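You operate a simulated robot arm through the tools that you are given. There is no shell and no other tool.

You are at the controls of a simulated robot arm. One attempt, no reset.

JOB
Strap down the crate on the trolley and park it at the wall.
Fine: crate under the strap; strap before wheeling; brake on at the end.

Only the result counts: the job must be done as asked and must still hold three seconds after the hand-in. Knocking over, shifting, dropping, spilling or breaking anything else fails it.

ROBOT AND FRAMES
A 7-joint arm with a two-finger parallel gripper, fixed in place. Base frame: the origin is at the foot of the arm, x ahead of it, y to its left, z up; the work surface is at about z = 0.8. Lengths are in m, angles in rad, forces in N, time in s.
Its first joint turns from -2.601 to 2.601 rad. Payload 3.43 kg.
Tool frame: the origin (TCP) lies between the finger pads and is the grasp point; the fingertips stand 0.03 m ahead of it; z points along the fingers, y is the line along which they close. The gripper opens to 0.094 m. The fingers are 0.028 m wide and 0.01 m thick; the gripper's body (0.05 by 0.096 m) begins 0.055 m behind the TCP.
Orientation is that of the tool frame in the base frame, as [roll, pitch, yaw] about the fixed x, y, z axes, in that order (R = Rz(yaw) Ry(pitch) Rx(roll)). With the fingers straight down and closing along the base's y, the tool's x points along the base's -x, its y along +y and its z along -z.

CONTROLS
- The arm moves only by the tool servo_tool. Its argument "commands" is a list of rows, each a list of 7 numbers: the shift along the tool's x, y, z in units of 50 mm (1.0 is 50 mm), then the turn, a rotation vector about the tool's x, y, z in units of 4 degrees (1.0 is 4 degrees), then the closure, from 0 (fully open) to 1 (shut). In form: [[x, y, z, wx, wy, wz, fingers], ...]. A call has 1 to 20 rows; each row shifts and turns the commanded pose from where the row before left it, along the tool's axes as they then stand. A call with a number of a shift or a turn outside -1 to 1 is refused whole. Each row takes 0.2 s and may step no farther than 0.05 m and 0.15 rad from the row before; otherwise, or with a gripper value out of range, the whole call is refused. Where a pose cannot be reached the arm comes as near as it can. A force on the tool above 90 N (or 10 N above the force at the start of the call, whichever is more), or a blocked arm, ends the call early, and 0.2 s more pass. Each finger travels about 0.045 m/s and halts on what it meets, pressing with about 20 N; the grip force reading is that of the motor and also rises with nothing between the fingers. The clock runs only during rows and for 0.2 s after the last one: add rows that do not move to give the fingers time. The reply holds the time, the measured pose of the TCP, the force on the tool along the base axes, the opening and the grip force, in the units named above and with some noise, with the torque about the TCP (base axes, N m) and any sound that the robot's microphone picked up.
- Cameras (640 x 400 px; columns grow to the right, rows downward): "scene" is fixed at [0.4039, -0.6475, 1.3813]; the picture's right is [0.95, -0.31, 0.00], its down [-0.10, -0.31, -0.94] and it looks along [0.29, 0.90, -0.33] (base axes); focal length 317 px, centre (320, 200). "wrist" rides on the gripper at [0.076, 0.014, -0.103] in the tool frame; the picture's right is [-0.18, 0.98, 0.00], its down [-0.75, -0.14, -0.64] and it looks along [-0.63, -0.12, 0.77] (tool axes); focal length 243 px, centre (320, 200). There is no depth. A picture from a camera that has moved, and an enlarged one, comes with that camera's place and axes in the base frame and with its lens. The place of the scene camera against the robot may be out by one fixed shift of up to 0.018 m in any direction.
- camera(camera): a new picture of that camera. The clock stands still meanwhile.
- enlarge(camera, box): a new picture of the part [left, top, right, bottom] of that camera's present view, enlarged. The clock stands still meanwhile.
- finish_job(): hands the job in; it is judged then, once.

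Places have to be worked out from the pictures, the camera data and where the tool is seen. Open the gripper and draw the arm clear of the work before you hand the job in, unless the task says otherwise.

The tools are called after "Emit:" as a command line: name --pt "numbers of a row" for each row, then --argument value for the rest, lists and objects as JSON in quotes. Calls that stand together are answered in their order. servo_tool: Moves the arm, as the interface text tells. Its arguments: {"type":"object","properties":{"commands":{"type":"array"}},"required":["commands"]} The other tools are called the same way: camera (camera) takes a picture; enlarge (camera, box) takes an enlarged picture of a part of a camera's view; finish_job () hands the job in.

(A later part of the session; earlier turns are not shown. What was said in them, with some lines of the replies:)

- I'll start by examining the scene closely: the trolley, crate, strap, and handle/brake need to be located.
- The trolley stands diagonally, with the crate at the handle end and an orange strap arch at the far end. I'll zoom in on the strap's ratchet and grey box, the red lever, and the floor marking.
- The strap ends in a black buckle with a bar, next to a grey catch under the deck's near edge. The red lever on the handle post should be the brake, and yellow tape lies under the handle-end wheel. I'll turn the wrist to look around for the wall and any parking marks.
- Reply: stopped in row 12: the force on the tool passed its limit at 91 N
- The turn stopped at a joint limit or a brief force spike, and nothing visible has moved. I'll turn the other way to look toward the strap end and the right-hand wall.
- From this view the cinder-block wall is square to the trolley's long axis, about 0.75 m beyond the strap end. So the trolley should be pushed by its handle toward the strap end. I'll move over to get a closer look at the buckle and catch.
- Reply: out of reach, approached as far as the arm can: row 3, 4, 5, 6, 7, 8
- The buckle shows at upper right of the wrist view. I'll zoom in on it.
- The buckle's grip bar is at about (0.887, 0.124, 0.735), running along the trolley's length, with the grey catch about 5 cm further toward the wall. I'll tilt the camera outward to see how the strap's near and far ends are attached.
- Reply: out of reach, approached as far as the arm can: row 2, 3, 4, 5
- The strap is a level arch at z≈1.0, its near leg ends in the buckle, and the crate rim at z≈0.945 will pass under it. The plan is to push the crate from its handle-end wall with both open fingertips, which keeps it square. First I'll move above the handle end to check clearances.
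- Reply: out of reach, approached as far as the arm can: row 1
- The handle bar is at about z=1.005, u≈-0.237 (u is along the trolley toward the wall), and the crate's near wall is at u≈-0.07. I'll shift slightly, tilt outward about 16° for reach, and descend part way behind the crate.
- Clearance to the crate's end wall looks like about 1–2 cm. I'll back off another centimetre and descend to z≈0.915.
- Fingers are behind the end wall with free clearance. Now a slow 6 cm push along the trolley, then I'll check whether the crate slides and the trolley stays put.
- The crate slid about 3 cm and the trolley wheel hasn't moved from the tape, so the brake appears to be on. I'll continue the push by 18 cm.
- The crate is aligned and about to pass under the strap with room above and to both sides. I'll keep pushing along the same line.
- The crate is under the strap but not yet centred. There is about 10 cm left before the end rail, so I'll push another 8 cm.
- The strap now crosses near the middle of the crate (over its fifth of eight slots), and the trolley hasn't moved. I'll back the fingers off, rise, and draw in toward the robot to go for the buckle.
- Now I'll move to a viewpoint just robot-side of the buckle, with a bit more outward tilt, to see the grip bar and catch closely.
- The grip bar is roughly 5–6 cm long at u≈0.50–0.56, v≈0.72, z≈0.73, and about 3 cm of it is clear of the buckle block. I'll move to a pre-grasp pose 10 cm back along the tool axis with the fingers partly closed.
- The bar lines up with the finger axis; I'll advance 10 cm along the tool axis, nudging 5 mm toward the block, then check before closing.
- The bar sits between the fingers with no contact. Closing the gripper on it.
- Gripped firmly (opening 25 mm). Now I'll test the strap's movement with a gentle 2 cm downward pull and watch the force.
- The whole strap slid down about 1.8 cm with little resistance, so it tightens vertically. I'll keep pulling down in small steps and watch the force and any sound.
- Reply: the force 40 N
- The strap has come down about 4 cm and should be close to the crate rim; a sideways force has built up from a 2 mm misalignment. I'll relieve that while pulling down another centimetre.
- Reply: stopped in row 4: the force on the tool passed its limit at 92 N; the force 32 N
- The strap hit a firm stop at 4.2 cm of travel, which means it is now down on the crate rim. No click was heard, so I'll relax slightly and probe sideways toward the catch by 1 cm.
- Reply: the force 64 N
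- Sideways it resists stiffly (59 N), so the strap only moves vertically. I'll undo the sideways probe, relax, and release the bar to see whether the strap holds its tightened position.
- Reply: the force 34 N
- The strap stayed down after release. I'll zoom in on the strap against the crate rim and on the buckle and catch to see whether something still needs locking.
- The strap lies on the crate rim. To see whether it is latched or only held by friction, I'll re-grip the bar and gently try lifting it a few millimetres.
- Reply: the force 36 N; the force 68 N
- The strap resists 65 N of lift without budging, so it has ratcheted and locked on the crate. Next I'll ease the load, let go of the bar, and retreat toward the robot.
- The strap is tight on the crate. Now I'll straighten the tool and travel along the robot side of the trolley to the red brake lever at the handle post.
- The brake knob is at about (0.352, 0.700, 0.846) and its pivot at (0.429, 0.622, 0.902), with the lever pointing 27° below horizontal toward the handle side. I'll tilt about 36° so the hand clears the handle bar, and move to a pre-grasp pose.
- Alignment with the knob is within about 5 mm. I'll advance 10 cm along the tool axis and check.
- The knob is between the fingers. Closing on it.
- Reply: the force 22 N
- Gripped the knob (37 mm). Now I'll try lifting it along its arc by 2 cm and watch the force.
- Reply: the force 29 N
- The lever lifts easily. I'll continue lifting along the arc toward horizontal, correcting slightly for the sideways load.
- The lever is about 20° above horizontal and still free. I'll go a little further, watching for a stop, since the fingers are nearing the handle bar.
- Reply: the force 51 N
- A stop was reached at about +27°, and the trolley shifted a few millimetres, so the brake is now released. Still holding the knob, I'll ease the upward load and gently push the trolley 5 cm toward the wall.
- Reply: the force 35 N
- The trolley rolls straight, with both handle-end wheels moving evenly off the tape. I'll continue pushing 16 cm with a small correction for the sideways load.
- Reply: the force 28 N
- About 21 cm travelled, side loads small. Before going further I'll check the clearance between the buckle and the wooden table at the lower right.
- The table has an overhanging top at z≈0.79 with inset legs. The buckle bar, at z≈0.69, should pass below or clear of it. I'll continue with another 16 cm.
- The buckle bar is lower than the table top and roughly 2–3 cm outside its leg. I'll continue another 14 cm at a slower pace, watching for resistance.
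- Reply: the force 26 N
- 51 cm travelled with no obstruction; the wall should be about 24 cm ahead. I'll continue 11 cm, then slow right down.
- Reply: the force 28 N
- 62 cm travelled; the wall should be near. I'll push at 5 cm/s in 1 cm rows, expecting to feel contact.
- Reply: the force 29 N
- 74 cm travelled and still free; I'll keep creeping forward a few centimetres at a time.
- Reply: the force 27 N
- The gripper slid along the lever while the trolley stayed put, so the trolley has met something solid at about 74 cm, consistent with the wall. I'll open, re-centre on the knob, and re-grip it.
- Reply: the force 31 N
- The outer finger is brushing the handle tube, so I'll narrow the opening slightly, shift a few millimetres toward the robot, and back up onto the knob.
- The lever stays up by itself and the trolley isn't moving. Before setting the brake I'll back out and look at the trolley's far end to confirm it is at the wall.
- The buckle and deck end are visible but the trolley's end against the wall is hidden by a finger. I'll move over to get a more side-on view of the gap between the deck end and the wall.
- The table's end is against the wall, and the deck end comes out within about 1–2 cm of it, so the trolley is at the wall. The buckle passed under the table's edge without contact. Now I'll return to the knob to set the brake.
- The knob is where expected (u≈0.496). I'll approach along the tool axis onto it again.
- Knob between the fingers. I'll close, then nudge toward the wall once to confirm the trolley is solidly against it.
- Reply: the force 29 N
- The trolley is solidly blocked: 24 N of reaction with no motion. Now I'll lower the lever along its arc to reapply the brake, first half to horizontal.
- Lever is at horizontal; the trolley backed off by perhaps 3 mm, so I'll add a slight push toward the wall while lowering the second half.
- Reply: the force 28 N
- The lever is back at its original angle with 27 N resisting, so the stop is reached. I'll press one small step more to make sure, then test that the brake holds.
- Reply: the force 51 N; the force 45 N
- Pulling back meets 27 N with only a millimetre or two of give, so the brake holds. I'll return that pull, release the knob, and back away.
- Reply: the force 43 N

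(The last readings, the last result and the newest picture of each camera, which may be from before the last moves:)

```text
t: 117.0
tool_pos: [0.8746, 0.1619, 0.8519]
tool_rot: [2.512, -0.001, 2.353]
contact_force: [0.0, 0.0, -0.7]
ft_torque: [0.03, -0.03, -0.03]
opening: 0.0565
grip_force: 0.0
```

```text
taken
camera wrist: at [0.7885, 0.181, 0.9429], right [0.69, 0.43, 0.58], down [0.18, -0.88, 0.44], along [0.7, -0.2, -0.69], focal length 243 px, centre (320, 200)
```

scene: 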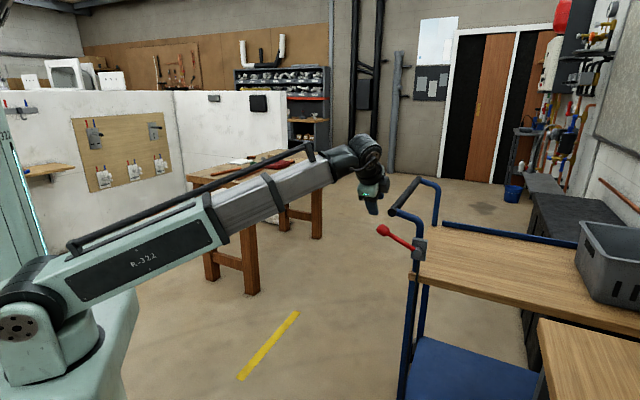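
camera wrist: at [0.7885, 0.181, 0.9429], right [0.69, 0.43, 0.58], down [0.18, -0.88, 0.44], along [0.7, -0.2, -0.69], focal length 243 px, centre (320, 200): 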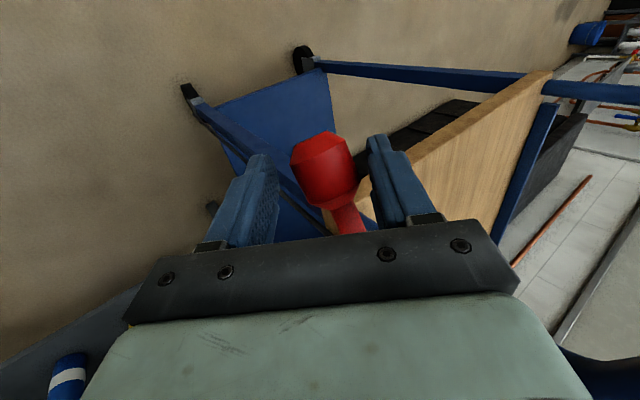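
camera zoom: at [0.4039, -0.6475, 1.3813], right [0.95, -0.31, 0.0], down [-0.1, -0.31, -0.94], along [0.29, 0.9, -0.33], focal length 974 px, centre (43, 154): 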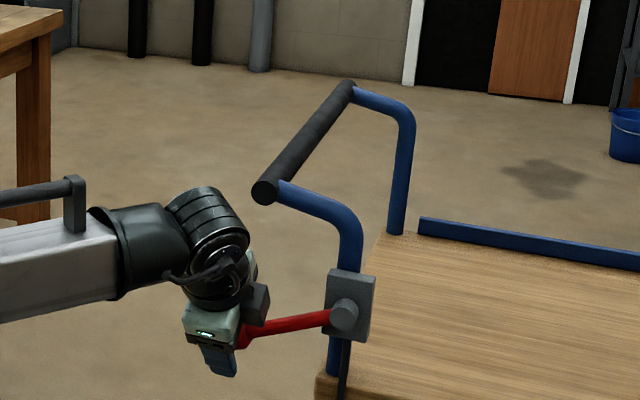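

The lever stays down and the trolley is against the wall. I'll back out along the tool axis and then look at everything.

Emit:
servo_tool --pt "0 0 0 0 0 0 0.25" --pt "0 0 -0.5 0 0 0 0.25" --pt "0 0 -0.6 0 0 0 0.2" --pt "0 0 -0.7 0 0 0 0.1" --pt "0 0 -0.8 0 0 0 0" --pt "0 0 -0.8 0 0 0 0" --pt "0 0 0 0 0 0 0"

Emit:
camera --camera "scene"

Emit:
enlarge --camera "scene" --box '[340, 150, 480, 280]'

Emit:
camera --camera "wrist"

```text
t: 118.5
tool_pos: [0.8036, 0.0939, 0.9908]
tool_rot: [2.514, 0.0, 2.352]
contact_force: [-0.7, 0.3, 0.5]
ft_torque: [-0.01, -0.04, 0.03]
opening: 0.0942
grip_force: 0.0
```

```text
taken
```

scene: 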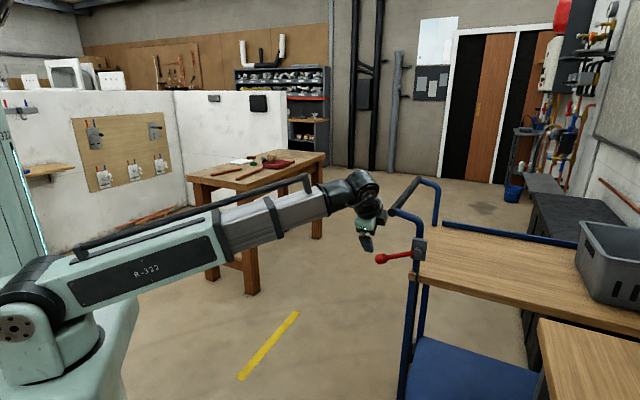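

```text
3.08 times, centred on (410, 215) of scene
camera zoom: at [0.4039, -0.6475, 1.3813], right [0.95, -0.31, 0.0], down [-0.1, -0.31, -0.94], along [0.29, 0.9, -0.33], focal length 974 px, centre (43, 154)
```

zoom: 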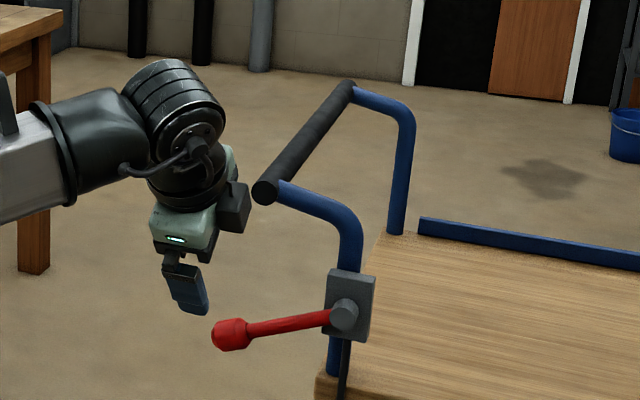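

```text
taken
camera wrist: at [0.718, 0.1135, 1.0823], right [0.69, 0.43, 0.58], down [0.18, -0.88, 0.44], along [0.7, -0.2, -0.69], focal length 243 px, centre (320, 200)
```

wrist: 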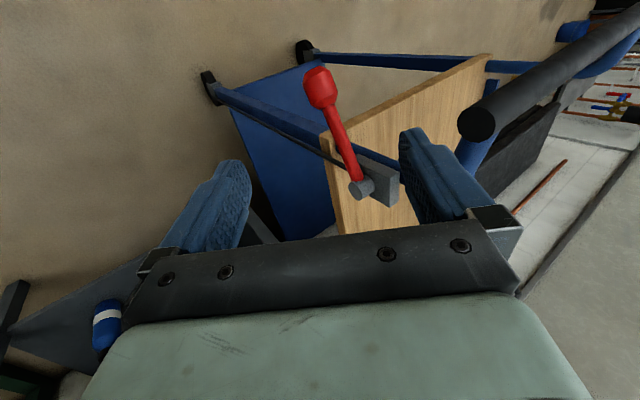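

The lever knob is at z≈0.846, exactly its original brake-on position. I'll do a final check on the strap and crate from a clear viewpoint.

Emit:
servo_tool --pt "0 -0.3 -0.5 1 0 0 0" --pt "0 -0.2 -0.5 1 0 0 0" --pt "0 -0.1 -0.5 1 0 0 0" --pt "0 0 -0.5 1 0 0 0" --pt "0 0 -0.3 1 0 0 0" --pt "0 0 -0.2 1 0 0 0" --pt "0 0 0 1 0 0 0" --pt "0 0 0 1 0 0 0" --pt "0 0 0 1 0 0 0" --pt "0 0 0 0 0 -1 0" --pt "0 0 0 0 0 -1 0" --pt "0 0 0 0 0 -1 0" --pt "0 0 0 0 0 -1 0" --pt "0 0 0 0 0 -1 0" --pt "0 0 0 0 -1 0 0" --pt "0 0 0 0 -1 0 0" --pt "0 0 0 0 -1 0 0" --pt "0 0 0 0 -1 0 0" --pt "0 0 0 0 -1 0 0" --pt "0 0 0 0 0 0 0"

Emit:
camera --camera "wrist"

Emit:
camera --camera "scene"

```text
t: 122.8
tool_pos: [0.7464, 0.0319, 1.0831]
tool_rot: [-3.141, 0.35, 2.701]
contact_force: [0.3, -0.4, 0.8]
ft_torque: [0.0, -0.02, -0.03]
opening: 0.0938
grip_force: 0.1
```

```text
taken
camera wrist: at [0.6568, 0.0908, 1.1537], right [0.58, 0.82, 0.06], down [0.38, -0.34, 0.86], along [0.72, -0.47, -0.5], focal length 243 px, centre (320, 200)
```

wrist: 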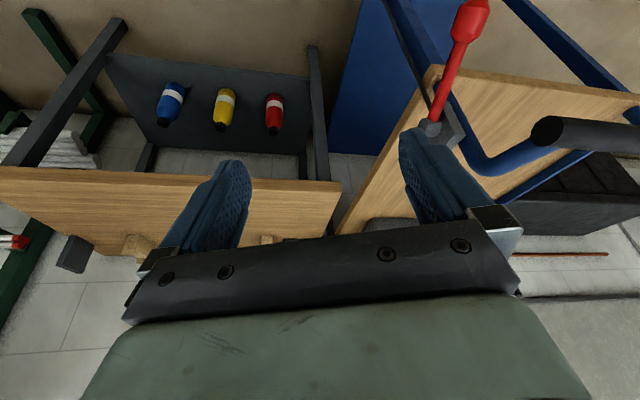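

```text
taken
```

scene: 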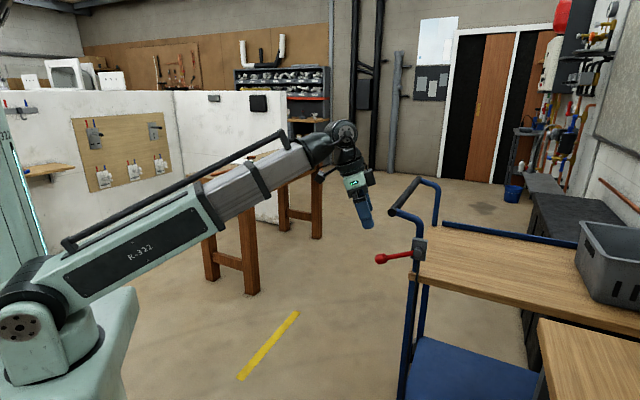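

Emit:
servo_tool --pt "-0.895 -0.173 0.029 0 0 0 0" --pt "-0.895 -0.173 0.029 0 0 0 0" --pt "-0.895 -0.173 0.029 0 0 0 0" --pt "-0.895 -0.173 0.029 0 0 0 0" --pt "-0.895 -0.173 0.029 0 0 0 0" --pt "0 0 0 0 0 0 0"

Emit:
camera --camera "wrist"

Emit:
enlarge --camera "wrist" --box '[340, 60, 640, 260]'

```text
t: 124.2
tool_pos: [0.9209, -0.0986, 1.1539]
tool_rot: [-3.14, 0.348, 2.702]
contact_force: [0.3, 0.0, 0.2]
ft_torque: [-0.03, 0.03, -0.04]
opening: 0.0939
grip_force: 0.0
```

```text
taken
camera wrist: at [0.832, -0.0398, 1.2244], right [0.58, 0.82, 0.06], down [0.38, -0.34, 0.86], along [0.72, -0.47, -0.5], focal length 243 px, centre (320, 200)
```

wrist: 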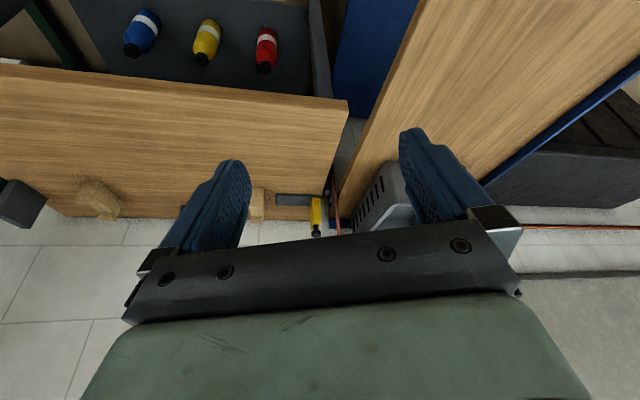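

```text
2.00 times, centred on (490, 160) of wrist
camera zoom: at [0.832, -0.0398, 1.2244], right [0.58, 0.82, 0.06], down [0.38, -0.34, 0.86], along [0.72, -0.47, -0.5], focal length 485 px, centre (-20, 280)
```

zoom: 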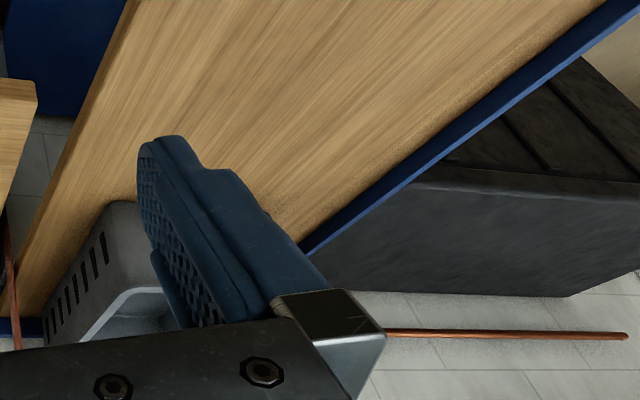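

Emit:
enlarge --camera "wrist" --box '[300, 100, 440, 240]'

Emit:
servo_tool --pt "0 0 0 0 0 -1 0" --pt "0 0 0 0 0 -1 0" --pt "0 0 0 0 0 -1 0" --pt "0 0 0 0 0 0 0"

Emit:
camera --camera "wrist"

Emit:
enlarge --camera "wrist" --box '[250, 100, 410, 240]'

```text
2.86 times, centred on (370, 170) of wrist
camera zoom: at [0.832, -0.0398, 1.2244], right [0.58, 0.82, 0.06], down [0.38, -0.34, 0.86], along [0.72, -0.47, -0.5], focal length 693 px, centre (177, 286)
```

zoom: 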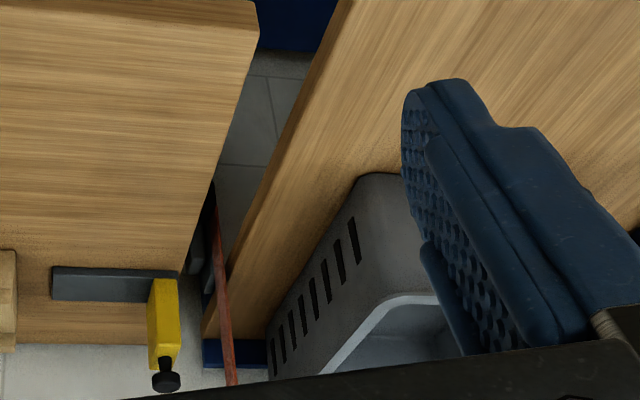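

```text
t: 125.2
tool_pos: [0.9206, -0.0963, 1.1536]
tool_rot: [-3.067, 0.343, 2.924]
contact_force: [-0.5, 0.0, 0.4]
ft_torque: [-0.04, -0.02, 0.01]
opening: 0.0939
grip_force: 0.0
```

```text
taken
camera wrist: at [0.8233, -0.053, 1.2233], right [0.4, 0.91, -0.01], down [0.46, -0.2, 0.87], along [0.79, -0.35, -0.5], focal length 243 px, centre (320, 200)
```

wrist: 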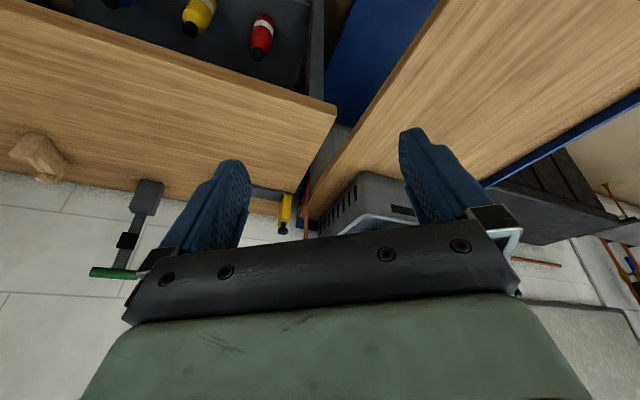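

```text
2.86 times, centred on (330, 170) of wrist
camera zoom: at [0.8233, -0.053, 1.2233], right [0.4, 0.91, -0.01], down [0.46, -0.2, 0.87], along [0.79, -0.35, -0.5], focal length 693 px, centre (291, 286)
```

zoom: 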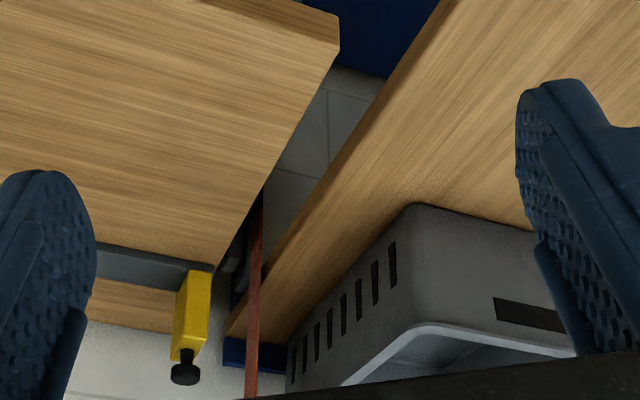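

The trolley end is at the wall with its front wheels in contact, and the strap sits over the crate. The lever is down, the gripper is open, and nothing else has been disturbed. I'll draw the arm back clear of the work before handing in.

Emit:
servo_tool --pt "0.8 0 -0.25 0 0 0 0" --pt "0.8 0 -0.25 0 0 0 0" --pt "0.8 0 -0.25 0 0 0 0" --pt "0.8 0 -0.25 0 0 0 0" --pt "0 0 0 0 0 0 0" --pt "0 0 0 0 0 0 0"

Emit:
camera --camera "scene"

Emit:
camera --camera "wrist"

```text
t: 126.5
tool_pos: [0.7575, -0.058, 1.1462]
tool_rot: [-3.069, 0.341, 2.923]
contact_force: [-0.3, -0.1, 0.2]
ft_torque: [0.0, 0.01, -0.04]
opening: 0.0939
grip_force: 0.1
```

```text
taken
```

scene: 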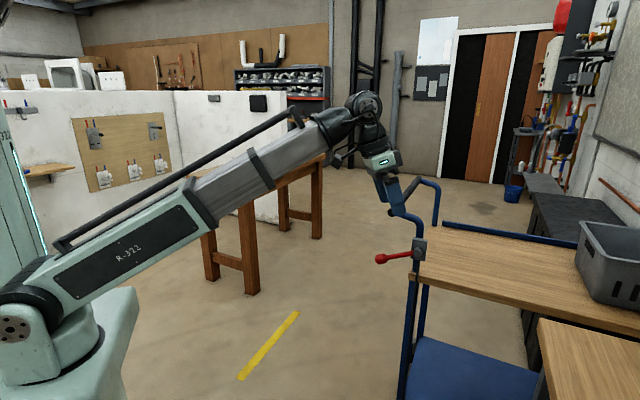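

```text
taken
camera wrist: at [0.6612, -0.0138, 1.2169], right [0.41, 0.91, -0.01], down [0.46, -0.2, 0.87], along [0.79, -0.35, -0.5], focal length 243 px, centre (320, 200)
```

wrist: 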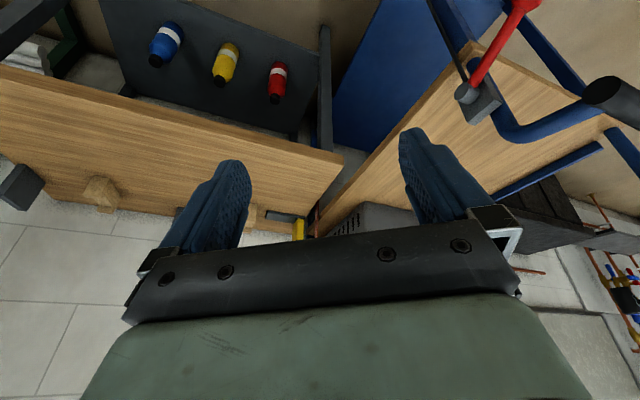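

The crate is strapped, the trolley is at the wall, and the brake lever is in its original on position. The gripper is open and clear, so I'm handing in.

Emit:
finish_job

```text
The job is handed in.
```

I handed the job in with the crate strapped down, the trolley parked at the wall and the brake on. The hand-in returned no verdict, so the points below are what I checked myself.

- **Crate:** I pushed it along the deck until the strap crossed near its middle. The trolley did not move while I did this.
- **Strap:** I pulled the buckle down until the strap rested on the crate rim, before wheeling. It then resisted about 65 N of upward pull without moving, so I took it as latched. No click was heard, and I did not touch the grey catch beside it.
- **Trolley:** I lifted the brake lever and rolled the trolley about 75 cm until it was firmly blocked. I couldn't see the exact contact point. I judged it to be the front wheels against the wall, with the deck end 1–3 cm short of it.
- **Brake:** I lowered the lever back to its original position. A 27 N backward pull then moved the trolley only a millimetre or two.

The arm was drawn clear with the gripper open. In the last pictures nothing else looked knocked over or shifted. The buckle passed under the edge of the wooden table by the wall with no sign of contact.
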